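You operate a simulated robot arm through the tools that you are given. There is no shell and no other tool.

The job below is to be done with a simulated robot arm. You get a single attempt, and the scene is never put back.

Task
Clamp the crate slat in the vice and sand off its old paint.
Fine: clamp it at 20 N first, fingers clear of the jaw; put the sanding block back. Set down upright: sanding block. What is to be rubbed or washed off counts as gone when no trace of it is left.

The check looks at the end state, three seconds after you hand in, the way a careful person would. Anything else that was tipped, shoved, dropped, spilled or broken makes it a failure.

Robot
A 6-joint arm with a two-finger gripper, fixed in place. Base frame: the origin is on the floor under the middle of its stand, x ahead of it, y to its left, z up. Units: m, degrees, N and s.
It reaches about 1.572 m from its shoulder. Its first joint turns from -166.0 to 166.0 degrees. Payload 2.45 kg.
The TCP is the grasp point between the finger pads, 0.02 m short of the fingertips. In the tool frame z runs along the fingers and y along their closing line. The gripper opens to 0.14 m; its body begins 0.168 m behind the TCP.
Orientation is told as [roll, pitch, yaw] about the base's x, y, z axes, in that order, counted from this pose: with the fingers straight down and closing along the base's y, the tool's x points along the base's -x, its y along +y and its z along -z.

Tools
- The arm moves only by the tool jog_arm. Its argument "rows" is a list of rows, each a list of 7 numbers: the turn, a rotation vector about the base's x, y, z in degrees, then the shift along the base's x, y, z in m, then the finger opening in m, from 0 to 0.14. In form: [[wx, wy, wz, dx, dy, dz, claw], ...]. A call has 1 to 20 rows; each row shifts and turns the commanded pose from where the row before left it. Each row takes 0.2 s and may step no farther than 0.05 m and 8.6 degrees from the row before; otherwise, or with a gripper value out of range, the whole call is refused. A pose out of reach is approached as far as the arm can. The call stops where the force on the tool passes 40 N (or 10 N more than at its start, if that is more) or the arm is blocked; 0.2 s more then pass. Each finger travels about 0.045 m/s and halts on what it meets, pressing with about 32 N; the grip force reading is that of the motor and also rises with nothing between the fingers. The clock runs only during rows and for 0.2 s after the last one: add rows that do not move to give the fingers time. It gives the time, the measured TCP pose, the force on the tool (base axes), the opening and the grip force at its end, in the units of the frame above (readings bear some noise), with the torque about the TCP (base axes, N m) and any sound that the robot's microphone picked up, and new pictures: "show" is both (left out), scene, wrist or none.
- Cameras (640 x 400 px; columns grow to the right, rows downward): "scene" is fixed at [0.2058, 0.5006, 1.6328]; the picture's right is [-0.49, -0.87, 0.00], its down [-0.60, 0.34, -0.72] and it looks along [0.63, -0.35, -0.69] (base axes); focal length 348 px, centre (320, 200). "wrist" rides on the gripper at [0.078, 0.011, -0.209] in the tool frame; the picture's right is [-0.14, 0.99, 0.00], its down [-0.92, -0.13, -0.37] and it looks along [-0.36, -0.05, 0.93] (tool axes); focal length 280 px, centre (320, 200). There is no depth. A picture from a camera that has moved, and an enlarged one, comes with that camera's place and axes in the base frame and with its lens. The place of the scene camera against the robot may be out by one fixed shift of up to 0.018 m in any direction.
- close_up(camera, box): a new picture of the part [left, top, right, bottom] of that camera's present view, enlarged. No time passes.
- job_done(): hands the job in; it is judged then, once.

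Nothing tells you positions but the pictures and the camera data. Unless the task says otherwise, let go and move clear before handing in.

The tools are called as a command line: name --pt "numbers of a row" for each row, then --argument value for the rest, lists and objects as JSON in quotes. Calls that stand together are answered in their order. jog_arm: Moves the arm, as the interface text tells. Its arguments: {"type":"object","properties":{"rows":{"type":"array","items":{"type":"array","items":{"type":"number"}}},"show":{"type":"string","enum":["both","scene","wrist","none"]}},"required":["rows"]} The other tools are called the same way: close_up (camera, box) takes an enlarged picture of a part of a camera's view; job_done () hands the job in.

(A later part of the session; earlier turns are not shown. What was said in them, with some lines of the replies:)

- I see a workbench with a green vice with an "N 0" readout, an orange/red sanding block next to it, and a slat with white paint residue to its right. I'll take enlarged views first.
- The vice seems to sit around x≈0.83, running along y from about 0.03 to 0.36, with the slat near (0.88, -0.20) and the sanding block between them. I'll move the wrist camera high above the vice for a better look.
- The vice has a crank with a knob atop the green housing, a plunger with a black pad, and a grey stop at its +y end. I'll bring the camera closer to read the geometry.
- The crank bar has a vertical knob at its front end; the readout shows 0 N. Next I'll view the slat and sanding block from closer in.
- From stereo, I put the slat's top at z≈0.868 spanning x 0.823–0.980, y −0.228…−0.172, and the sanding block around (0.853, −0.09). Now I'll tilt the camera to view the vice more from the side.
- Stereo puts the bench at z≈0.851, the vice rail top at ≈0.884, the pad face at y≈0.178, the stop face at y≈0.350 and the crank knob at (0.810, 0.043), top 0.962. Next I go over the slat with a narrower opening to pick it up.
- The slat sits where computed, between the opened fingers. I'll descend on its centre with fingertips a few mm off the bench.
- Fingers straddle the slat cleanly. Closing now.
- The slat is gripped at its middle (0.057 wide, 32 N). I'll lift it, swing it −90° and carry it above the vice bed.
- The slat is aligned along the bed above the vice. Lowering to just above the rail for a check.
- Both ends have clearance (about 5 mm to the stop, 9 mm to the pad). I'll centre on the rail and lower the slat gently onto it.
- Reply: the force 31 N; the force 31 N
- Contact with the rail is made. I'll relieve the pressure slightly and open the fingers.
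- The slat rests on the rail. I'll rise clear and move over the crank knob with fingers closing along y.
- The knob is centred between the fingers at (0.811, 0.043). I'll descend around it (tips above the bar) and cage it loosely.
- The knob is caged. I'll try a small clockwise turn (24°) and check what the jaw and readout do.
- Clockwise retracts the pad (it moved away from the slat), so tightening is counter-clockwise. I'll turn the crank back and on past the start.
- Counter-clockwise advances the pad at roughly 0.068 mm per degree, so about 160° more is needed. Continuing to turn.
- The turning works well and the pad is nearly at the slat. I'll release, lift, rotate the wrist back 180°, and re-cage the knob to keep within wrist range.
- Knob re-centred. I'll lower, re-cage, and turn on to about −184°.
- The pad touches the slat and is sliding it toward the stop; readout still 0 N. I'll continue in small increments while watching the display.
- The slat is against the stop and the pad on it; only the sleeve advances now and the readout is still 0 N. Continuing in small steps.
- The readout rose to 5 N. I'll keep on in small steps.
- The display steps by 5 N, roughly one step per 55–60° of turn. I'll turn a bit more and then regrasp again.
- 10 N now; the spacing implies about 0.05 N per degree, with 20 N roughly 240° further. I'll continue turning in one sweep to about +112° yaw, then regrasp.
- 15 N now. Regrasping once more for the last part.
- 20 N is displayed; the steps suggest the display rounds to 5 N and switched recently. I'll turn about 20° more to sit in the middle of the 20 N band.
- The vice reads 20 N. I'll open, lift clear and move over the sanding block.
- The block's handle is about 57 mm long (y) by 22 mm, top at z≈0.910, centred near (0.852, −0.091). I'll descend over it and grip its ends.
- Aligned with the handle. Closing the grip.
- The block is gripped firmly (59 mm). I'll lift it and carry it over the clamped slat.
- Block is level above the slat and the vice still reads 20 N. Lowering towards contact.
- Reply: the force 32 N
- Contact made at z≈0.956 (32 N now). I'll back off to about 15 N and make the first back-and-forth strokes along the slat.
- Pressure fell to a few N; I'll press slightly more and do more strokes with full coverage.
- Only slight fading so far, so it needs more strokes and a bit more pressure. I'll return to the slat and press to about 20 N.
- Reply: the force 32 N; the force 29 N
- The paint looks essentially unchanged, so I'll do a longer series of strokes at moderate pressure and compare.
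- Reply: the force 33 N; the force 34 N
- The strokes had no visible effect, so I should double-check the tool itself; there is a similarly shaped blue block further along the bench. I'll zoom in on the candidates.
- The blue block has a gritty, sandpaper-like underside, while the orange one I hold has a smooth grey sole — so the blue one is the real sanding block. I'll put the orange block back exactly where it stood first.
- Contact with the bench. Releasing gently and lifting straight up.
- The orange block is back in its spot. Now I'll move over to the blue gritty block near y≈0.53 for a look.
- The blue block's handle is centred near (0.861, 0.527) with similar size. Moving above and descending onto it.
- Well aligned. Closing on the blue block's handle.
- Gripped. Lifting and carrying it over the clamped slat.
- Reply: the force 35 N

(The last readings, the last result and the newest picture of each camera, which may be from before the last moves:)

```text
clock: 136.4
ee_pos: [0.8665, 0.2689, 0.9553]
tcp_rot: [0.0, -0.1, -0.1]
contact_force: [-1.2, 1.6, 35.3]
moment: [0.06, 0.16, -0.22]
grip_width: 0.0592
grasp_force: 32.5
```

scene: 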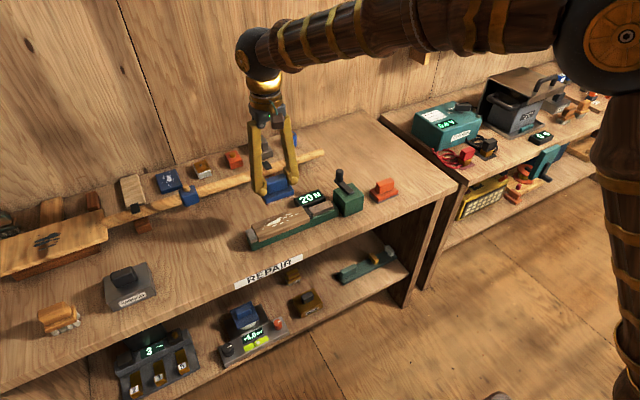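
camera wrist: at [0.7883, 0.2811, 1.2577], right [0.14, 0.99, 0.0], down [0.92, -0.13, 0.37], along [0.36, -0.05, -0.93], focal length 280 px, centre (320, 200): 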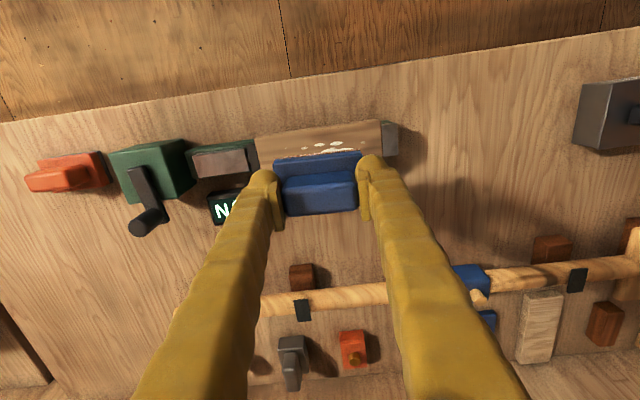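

Contact made. I'll back off slightly and try a set of strokes with the gritty block.

jog_arm --pt "0 0 0 0 0 0.0009 0.035" --pt "0 0 0 0 0.0165 0 0.035" --pt "0 0 0 0 0.0165 0 0.035" --pt "0 0 0 0 -0.0165 0 0.035" --pt "0 0 0 0 -0.0165 0 0.035" --pt "0 0 0 0 -0.0165 0 0.035" --pt "0 0 0 0 -0.0165 0 0.035" --pt "0 0 0 0 0 0 0.035" --show "none"

close_up --camera "scene" --box '[230, 170, 374, 260]'

jog_arm --pt "0 0 0 0 0.0165 0 0.035" --pt "0 0 0 0 0.0165 0 0.035" --pt "0 0 0 0 0.0165 0 0.035" --pt "0 0 0 0 0.0165 0 0.035" --pt "0 0 0 0 0 0 0.035" --show "none"

close_up --camera "scene" --box '[230, 170, 374, 260]'

```text
clock: 138.2
ee_pos: [0.8669, 0.2354, 0.9556]
tcp_rot: [-0.1, 0.0, 0.0]
contact_force: [0.4, 3.2, 18.1]
moment: [0.09, -0.04, 0.0]
grip_width: 0.0596
grasp_force: 31.6
```

```text
4.44 times, centred on (302, 215) of scene
camera zoom: at [0.2058, 0.5006, 1.6328], right [-0.49, -0.87, 0.0], down [-0.6, 0.34, -0.72], along [0.63, -0.35, -0.69], focal length 1547 px, centre (400, 133)
```

zoom: 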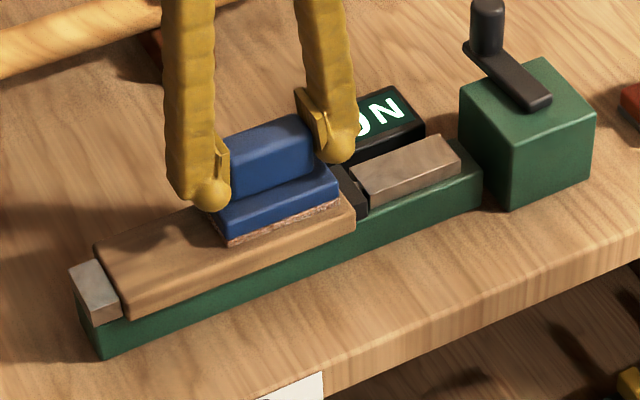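

```text
clock: 139.4
ee_pos: [0.8651, 0.3008, 0.9551]
tcp_rot: [0.0, 0.1, 0.0]
contact_force: [0.2, 0.4, -0.9]
moment: [-0.01, 0.01, -0.01]
grip_width: 0.0595
grasp_force: 31.8
```

```text
4.44 times, centred on (302, 215) of scene
camera zoom: at [0.2058, 0.5006, 1.6328], right [-0.49, -0.87, 0.0], down [-0.6, 0.34, -0.72], along [0.63, -0.35, -0.69], focal length 1547 px, centre (400, 133)
```

zoom: 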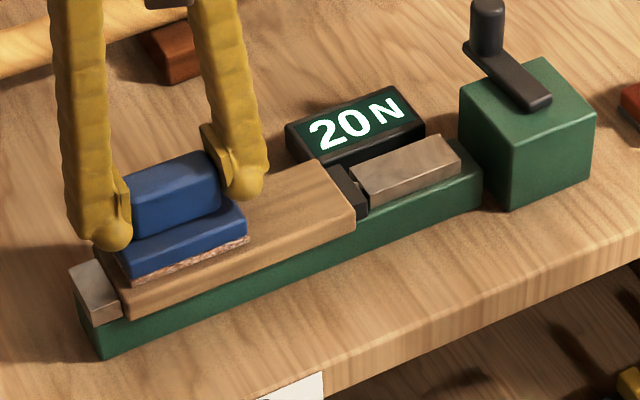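

The paint is coming off right away with this block. I'll lift aside and inspect for remaining traces.

jog_arm --pt "0 0 0 0 -0.0165 0 0.035" --pt "0 0 0 0 -0.0165 0 0.035" --pt "0 0 0 0 0 0.02 0.035" --pt "0 0 0 0.02 0 0.04 0.035" --pt "0 0 0 0.04 0 0.01 0.035" --pt "0 0 0 0.01 0 0 0.035" --pt "0 0 0 0 0 0 0.035" --show "wrist"

close_up --camera "wrist" --box '[220, 50, 412, 170]'

close_up --camera "scene" --box '[238, 212, 286, 242]'

close_up --camera "scene" --box '[270, 192, 318, 222]'

```text
clock: 141.0
ee_pos: [0.9345, 0.2692, 1.0248]
tcp_rot: [0.0, -0.1, 0.0]
contact_force: [0.0, 0.8, -2.7]
moment: [0.0, -0.03, -0.04]
grip_width: 0.0592
grasp_force: 32.3
camera wrist: at [0.8571, 0.2805, 1.2336], right [0.14, 0.99, 0.0], down [0.92, -0.13, 0.37], along [0.36, -0.05, -0.93], focal length 280 px, centre (320, 200)
```

wrist: 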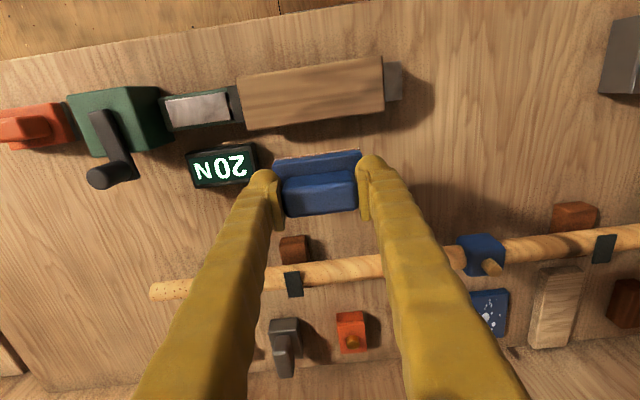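

```text
3.33 times, centred on (316, 110) of wrist
camera zoom: at [0.8571, 0.2805, 1.2336], right [0.14, 0.99, 0.0], down [0.92, -0.13, 0.37], along [0.36, -0.05, -0.93], focal length 935 px, centre (333, 500)
```

zoom: 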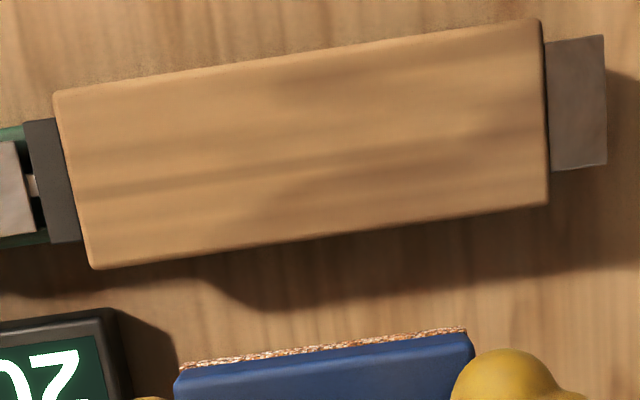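

```text
13.33 times, centred on (262, 227) of scene
camera zoom: at [0.2058, 0.5006, 1.6328], right [-0.49, -0.87, 0.0], down [-0.6, 0.34, -0.72], along [0.63, -0.35, -0.69], focal length 4641 px, centre (1093, -160)
```

zoom: 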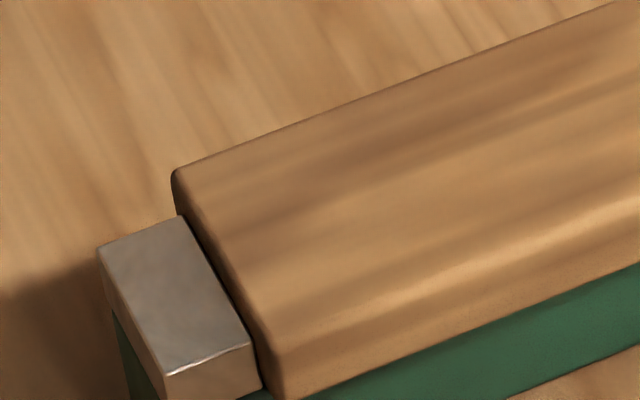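

```text
13.33 times, centred on (294, 207) of scene
camera zoom: at [0.2058, 0.5006, 1.6328], right [-0.49, -0.87, 0.0], down [-0.6, 0.34, -0.72], along [0.63, -0.35, -0.69], focal length 4641 px, centre (667, 107)
```

zoom: 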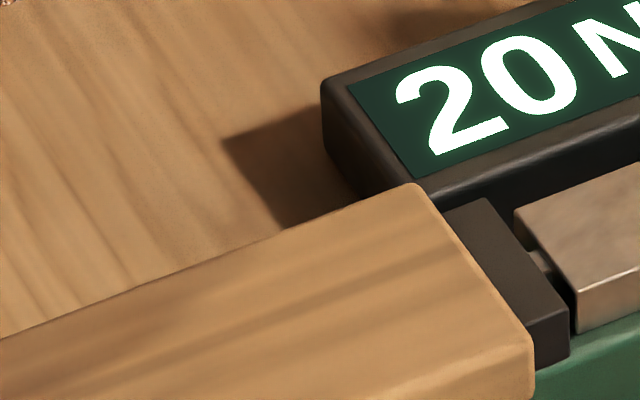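

close_up --camera "wrist" --box '[232, 65, 312, 135]'

close_up --camera "wrist" --box '[308, 50, 388, 120]'

```text
5.71 times, centred on (272, 100) of wrist
camera zoom: at [0.8571, 0.2805, 1.2336], right [0.14, 0.99, 0.0], down [0.92, -0.13, 0.37], along [0.36, -0.05, -0.93], focal length 1602 px, centre (594, 771)
```

zoom: 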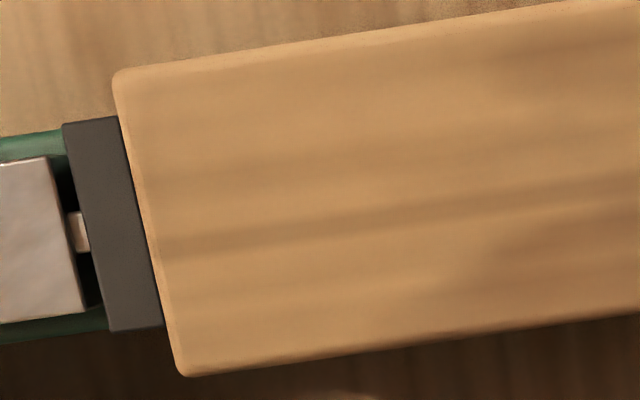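

```text
5.71 times, centred on (348, 85) of wrist
camera zoom: at [0.8571, 0.2805, 1.2336], right [0.14, 0.99, 0.0], down [0.92, -0.13, 0.37], along [0.36, -0.05, -0.93], focal length 1602 px, centre (160, 857)
```

zoom: 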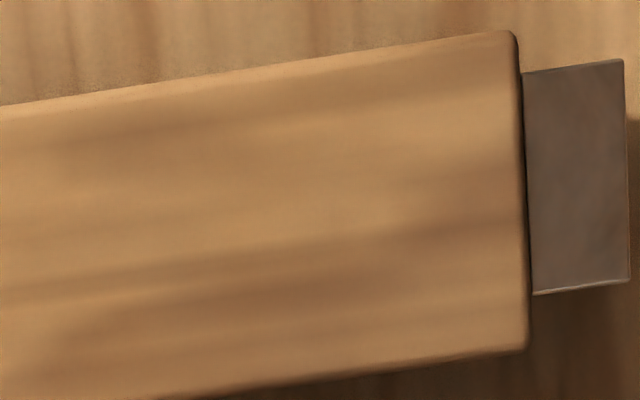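

The slat face is clean in every view and the vice still reads 20 N. Now I'll return the sanding block to where it stood.

jog_arm --pt "0 0 0 0 0 0.0252 0.035" --pt "0 0 0 -0.0125 0.04275 0 0.035" --pt "0 0 0 -0.0125 0.04275 0 0.035" --pt "0 0 0 -0.0125 0.04275 0 0.035" --pt "0 0 0 -0.0125 0.04275 0 0.035" --pt "0 0 0 -0.0125 0.04275 0 0.035" --pt "0 0 0 -0.0125 0.04275 0 0.035" --pt "0 0 0 0 0 0 0.035" --pt "0 0 0 0 0 -0.04 0.035" --pt "0 0 0 0 0 -0.04 0.035" --pt "0 0 0 0 0 -0.04 0.035" --pt "0 0 0 0 0 -0.018 0.035" --pt "0 0 0 0 0 -0.007 0.035" --pt "0 0 0 0 0 0 0.035" --pt "0 0 0 0 0 0 0.035" --show "both"

close_up --camera "scene" --box '[100, 200, 260, 300]'

```text
clock: 144.2
ee_pos: [0.8607, 0.5265, 0.9034]
tcp_rot: [0.1, 0.0, 0.0]
contact_force: [-0.1, 0.4, -1.2]
moment: [0.04, -0.01, 0.05]
grip_width: 0.0592
grasp_force: 32.4
camera wrist: at [0.7829, 0.5371, 1.1124], right [0.14, 0.99, 0.0], down [0.92, -0.13, 0.37], along [0.36, -0.05, -0.93], focal length 280 px, centre (320, 200)
```

scene: 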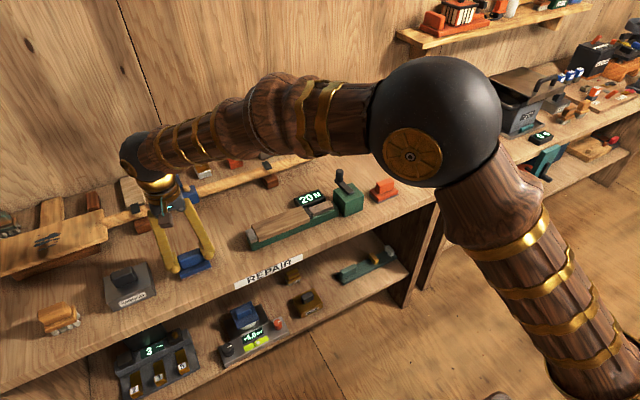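
wrist: 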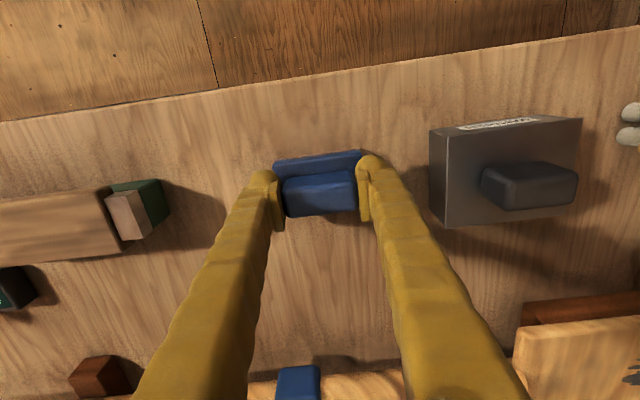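

```text
4.00 times, centred on (180, 250) of scene
camera zoom: at [0.2058, 0.5006, 1.6328], right [-0.49, -0.87, 0.0], down [-0.6, 0.34, -0.72], along [0.63, -0.35, -0.69], focal length 1392 px, centre (880, 0)
```

zoom: 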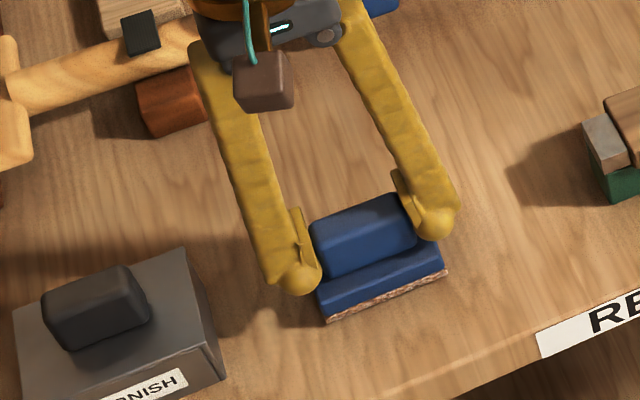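

jog_arm --pt "0 0 0 0 0 -0.002 0.035" --pt "0 0 0 0 0 0 0.035" --show "none"

jog_arm --pt "0 0 0 0 0 -0.001 0.035" --pt "0 0 0 0 0 0 0.035" --show "none"

close_up --camera "scene" --box '[165, 240, 229, 280]'

```text
clock: 144.8
ee_pos: [0.8596, 0.5266, 0.902]
tcp_rot: [-0.1, 0.0, 0.0]
contact_force: [-0.1, 0.8, -0.8]
moment: [-0.03, -0.04, 0.01]
grip_width: 0.0593
grasp_force: 32.3
```

```text
clock: 145.4
ee_pos: [0.86, 0.5267, 0.9002]
tcp_rot: [0.0, 0.0, 0.0]
contact_force: [-0.1, 0.2, 0.0]
moment: [0.03, 0.01, 0.02]
grip_width: 0.0597
grasp_force: 32.1
```

```text
10.00 times, centred on (197, 260) of scene
camera zoom: at [0.2058, 0.5006, 1.6328], right [-0.49, -0.87, 0.0], down [-0.6, 0.34, -0.72], along [0.63, -0.35, -0.69], focal length 3481 px, centre (1550, -400)
```

zoom: 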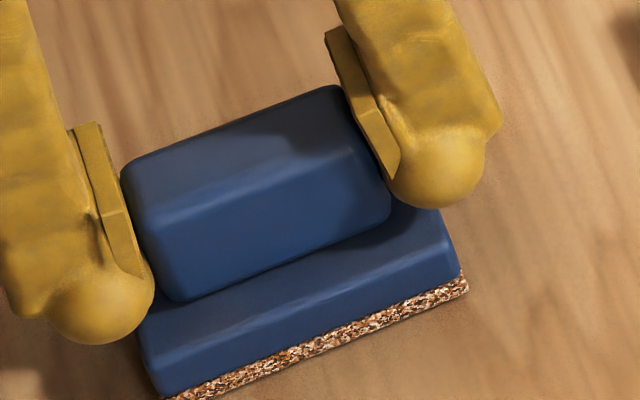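

jog_arm --pt "0 0 0 0 0 -0.001 0.035" --pt "0 0 0 0 0 0 0.035" --show "none"

jog_arm --pt "0 0 0 0 0 -0.0008 0.035" --pt "0 0 0 0 0 0 0.035" --show "none"

```text
clock: 146.0
ee_pos: [0.861, 0.5249, 0.9]
tcp_rot: [0.1, 0.0, 0.0]
contact_force: [-0.7, -0.2, -0.8]
moment: [-0.01, 0.04, 0.01]
grip_width: 0.0595
grasp_force: 31.7
```

```text
clock: 146.6
ee_pos: [0.8605, 0.5258, 0.9015]
tcp_rot: [0.0, 0.1, -0.1]
contact_force: [-0.4, 0.4, -0.7]
moment: [0.01, -0.01, 0.0]
grip_width: 0.0594
grasp_force: 32.0
```

jog_arm --pt "0 0 0 0 0 -0.001 0.035" --pt "0 0 0 0 0 0 0.035" --pt "0 0 0 0 0 0 0.035" --show "none"

jog_arm --pt "0 0 0 0 0 -0.0008 0.035" --pt "0 0 0 0 0 0 0.035" --pt "0 0 0 0 0 0 0.035" --show "none"

```text
clock: 147.4
ee_pos: [0.8595, 0.5263, 0.8997]
tcp_rot: [0.0, -0.1, -0.1]
contact_force: [-2.4, 0.2, 12.5]
moment: [-0.06, -0.05, 0.02]
grip_width: 0.0594
grasp_force: 31.5
```

```text
clock: 148.2
ee_pos: [0.8616, 0.5273, 0.8996]
tcp_rot: [0.1, -0.1, 0.0]
contact_force: [-8.3, -4.5, 30.1]
moment: [-0.01, 0.14, 0.02]
grip_width: 0.0596
grasp_force: 32.2
```

The block is on the bench. Backing off the pressure, releasing and lifting straight up.

jog_arm --pt "0 0 0 0 0 0.0012 0.04" --pt "0 0 0 0 0 0 0.055" --pt "0 0 0 0 0 0 0.062" --pt "0 0 0 0 0 0 0.075" --pt "0 0 0 0 0 0 0.085" --pt "0 0 0 0 0 0 0.085" --pt "0 0 0 0 0 0.02 0.085" --pt "0 0 0 0 0 0.04 0.085" --pt "0 0 0 0 0 0.04 0.085" --pt "0 0 0 0 0 0.05 0.085" --pt "0 0 0 -0.04 0 0.03 0.085" --pt "0 0 0 -0.045 0 0.02 0.085" --pt "0 0 0 0 0 0 0.085" --show "both"

close_up --camera "scene" --box '[165, 240, 229, 280]'

close_up --camera "scene" --box '[230, 150, 454, 290]'

close_up --camera "wrist" --box '[0, 100, 400, 350]'

```text
clock: 151.0
ee_pos: [0.7765, 0.5244, 1.0998]
tcp_rot: [0.0, 0.0, 0.0]
contact_force: [-1.0, -0.1, -1.2]
moment: [0.01, 0.01, 0.0]
grip_width: 0.085
grasp_force: 0.1
camera wrist: at [0.6986, 0.5353, 1.3086], right [0.14, 0.99, 0.0], down [0.92, -0.13, 0.37], along [0.36, -0.05, -0.93], focal length 280 px, centre (320, 200)
```

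scene: 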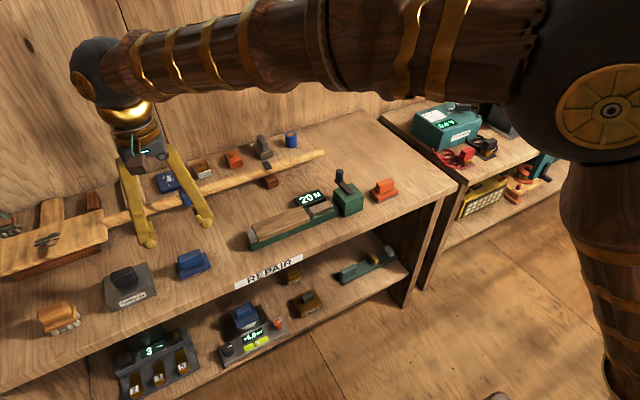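
wrist: 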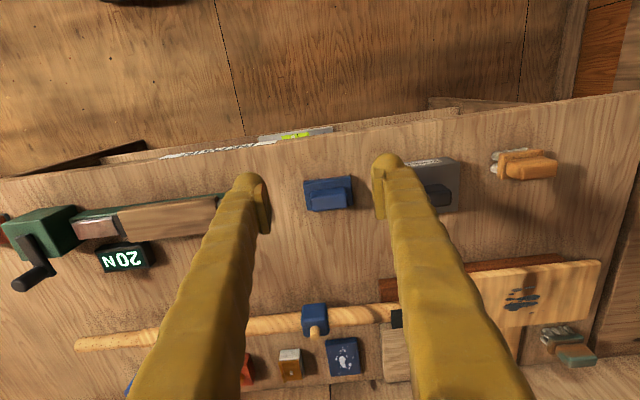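

```text
10.00 times, centred on (197, 260) of scene
camera zoom: at [0.2058, 0.5006, 1.6328], right [-0.49, -0.87, 0.0], down [-0.6, 0.34, -0.72], along [0.63, -0.35, -0.69], focal length 3481 px, centre (1550, -400)
```

zoom: 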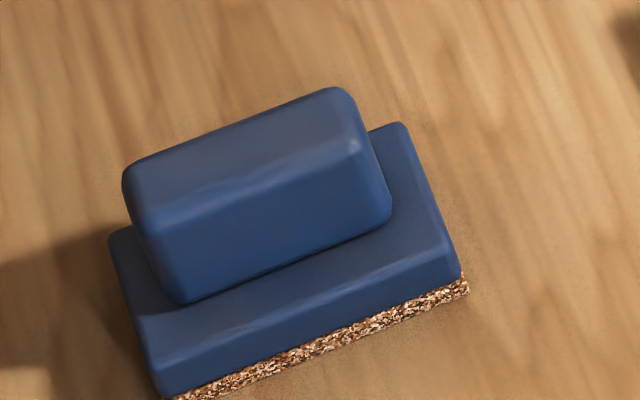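

```text
2.86 times, centred on (342, 220) of scene
camera zoom: at [0.2058, 0.5006, 1.6328], right [-0.49, -0.87, 0.0], down [-0.6, 0.34, -0.72], along [0.63, -0.35, -0.69], focal length 994 px, centre (257, 143)
```

zoom: 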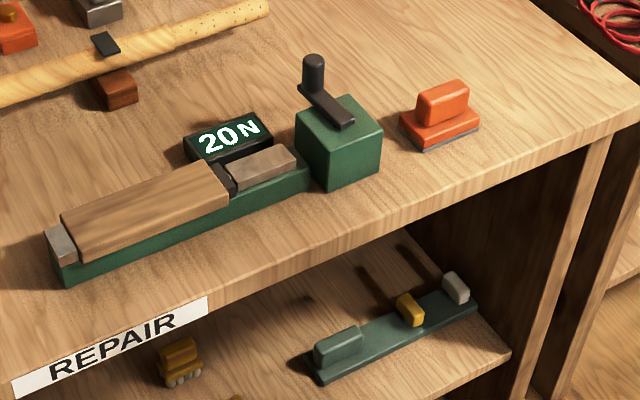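

```text
1.60 times, centred on (200, 225) of wrist
camera zoom: at [0.6986, 0.5353, 1.3086], right [0.14, 0.99, 0.0], down [0.92, -0.13, 0.37], along [0.36, -0.05, -0.93], focal length 449 px, centre (512, 160)
```

zoom: 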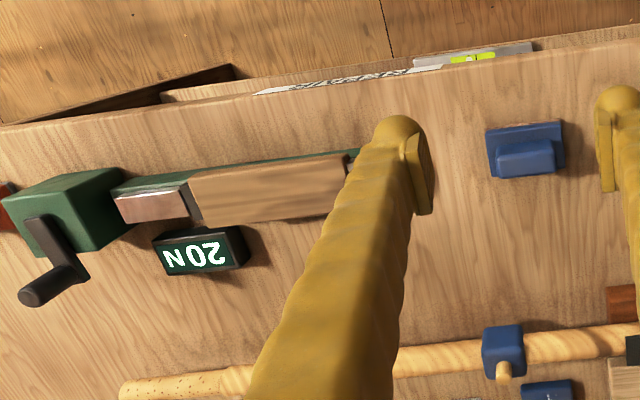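

The sanding block stands upright in its original spot and the orange block is also back in place. The slat is clean and clamped at 20 N, and the gripper is open and clear. Handing in.

job_done

```text
The job is handed in.
```

The crate slat is clamped in the vice, which reads 20 N, and its old paint is sanded off with no trace left in either camera's close-ups. I've handed the job in.

- **Wrong tool first:** I first picked up the orange block and rubbed the slat with it for a while. Its sole is smooth, so it took nothing off. I put it back within about 2 mm of where it stood.
- **Sanding block:** The real sanding block is the blue one with the gritty underside, and it took the paint off in a few strokes. It stands upright back in its spot, turned by about 1 degree at most.
- **Clamp force:** The readout moves in 5 N steps, so I turned the crank to what I judged to be the middle of the 20 N step. The exact force could be a little either side of 20 N. The fingers stayed clear of the jaw throughout.

The gripper is open and raised clear of the bench.
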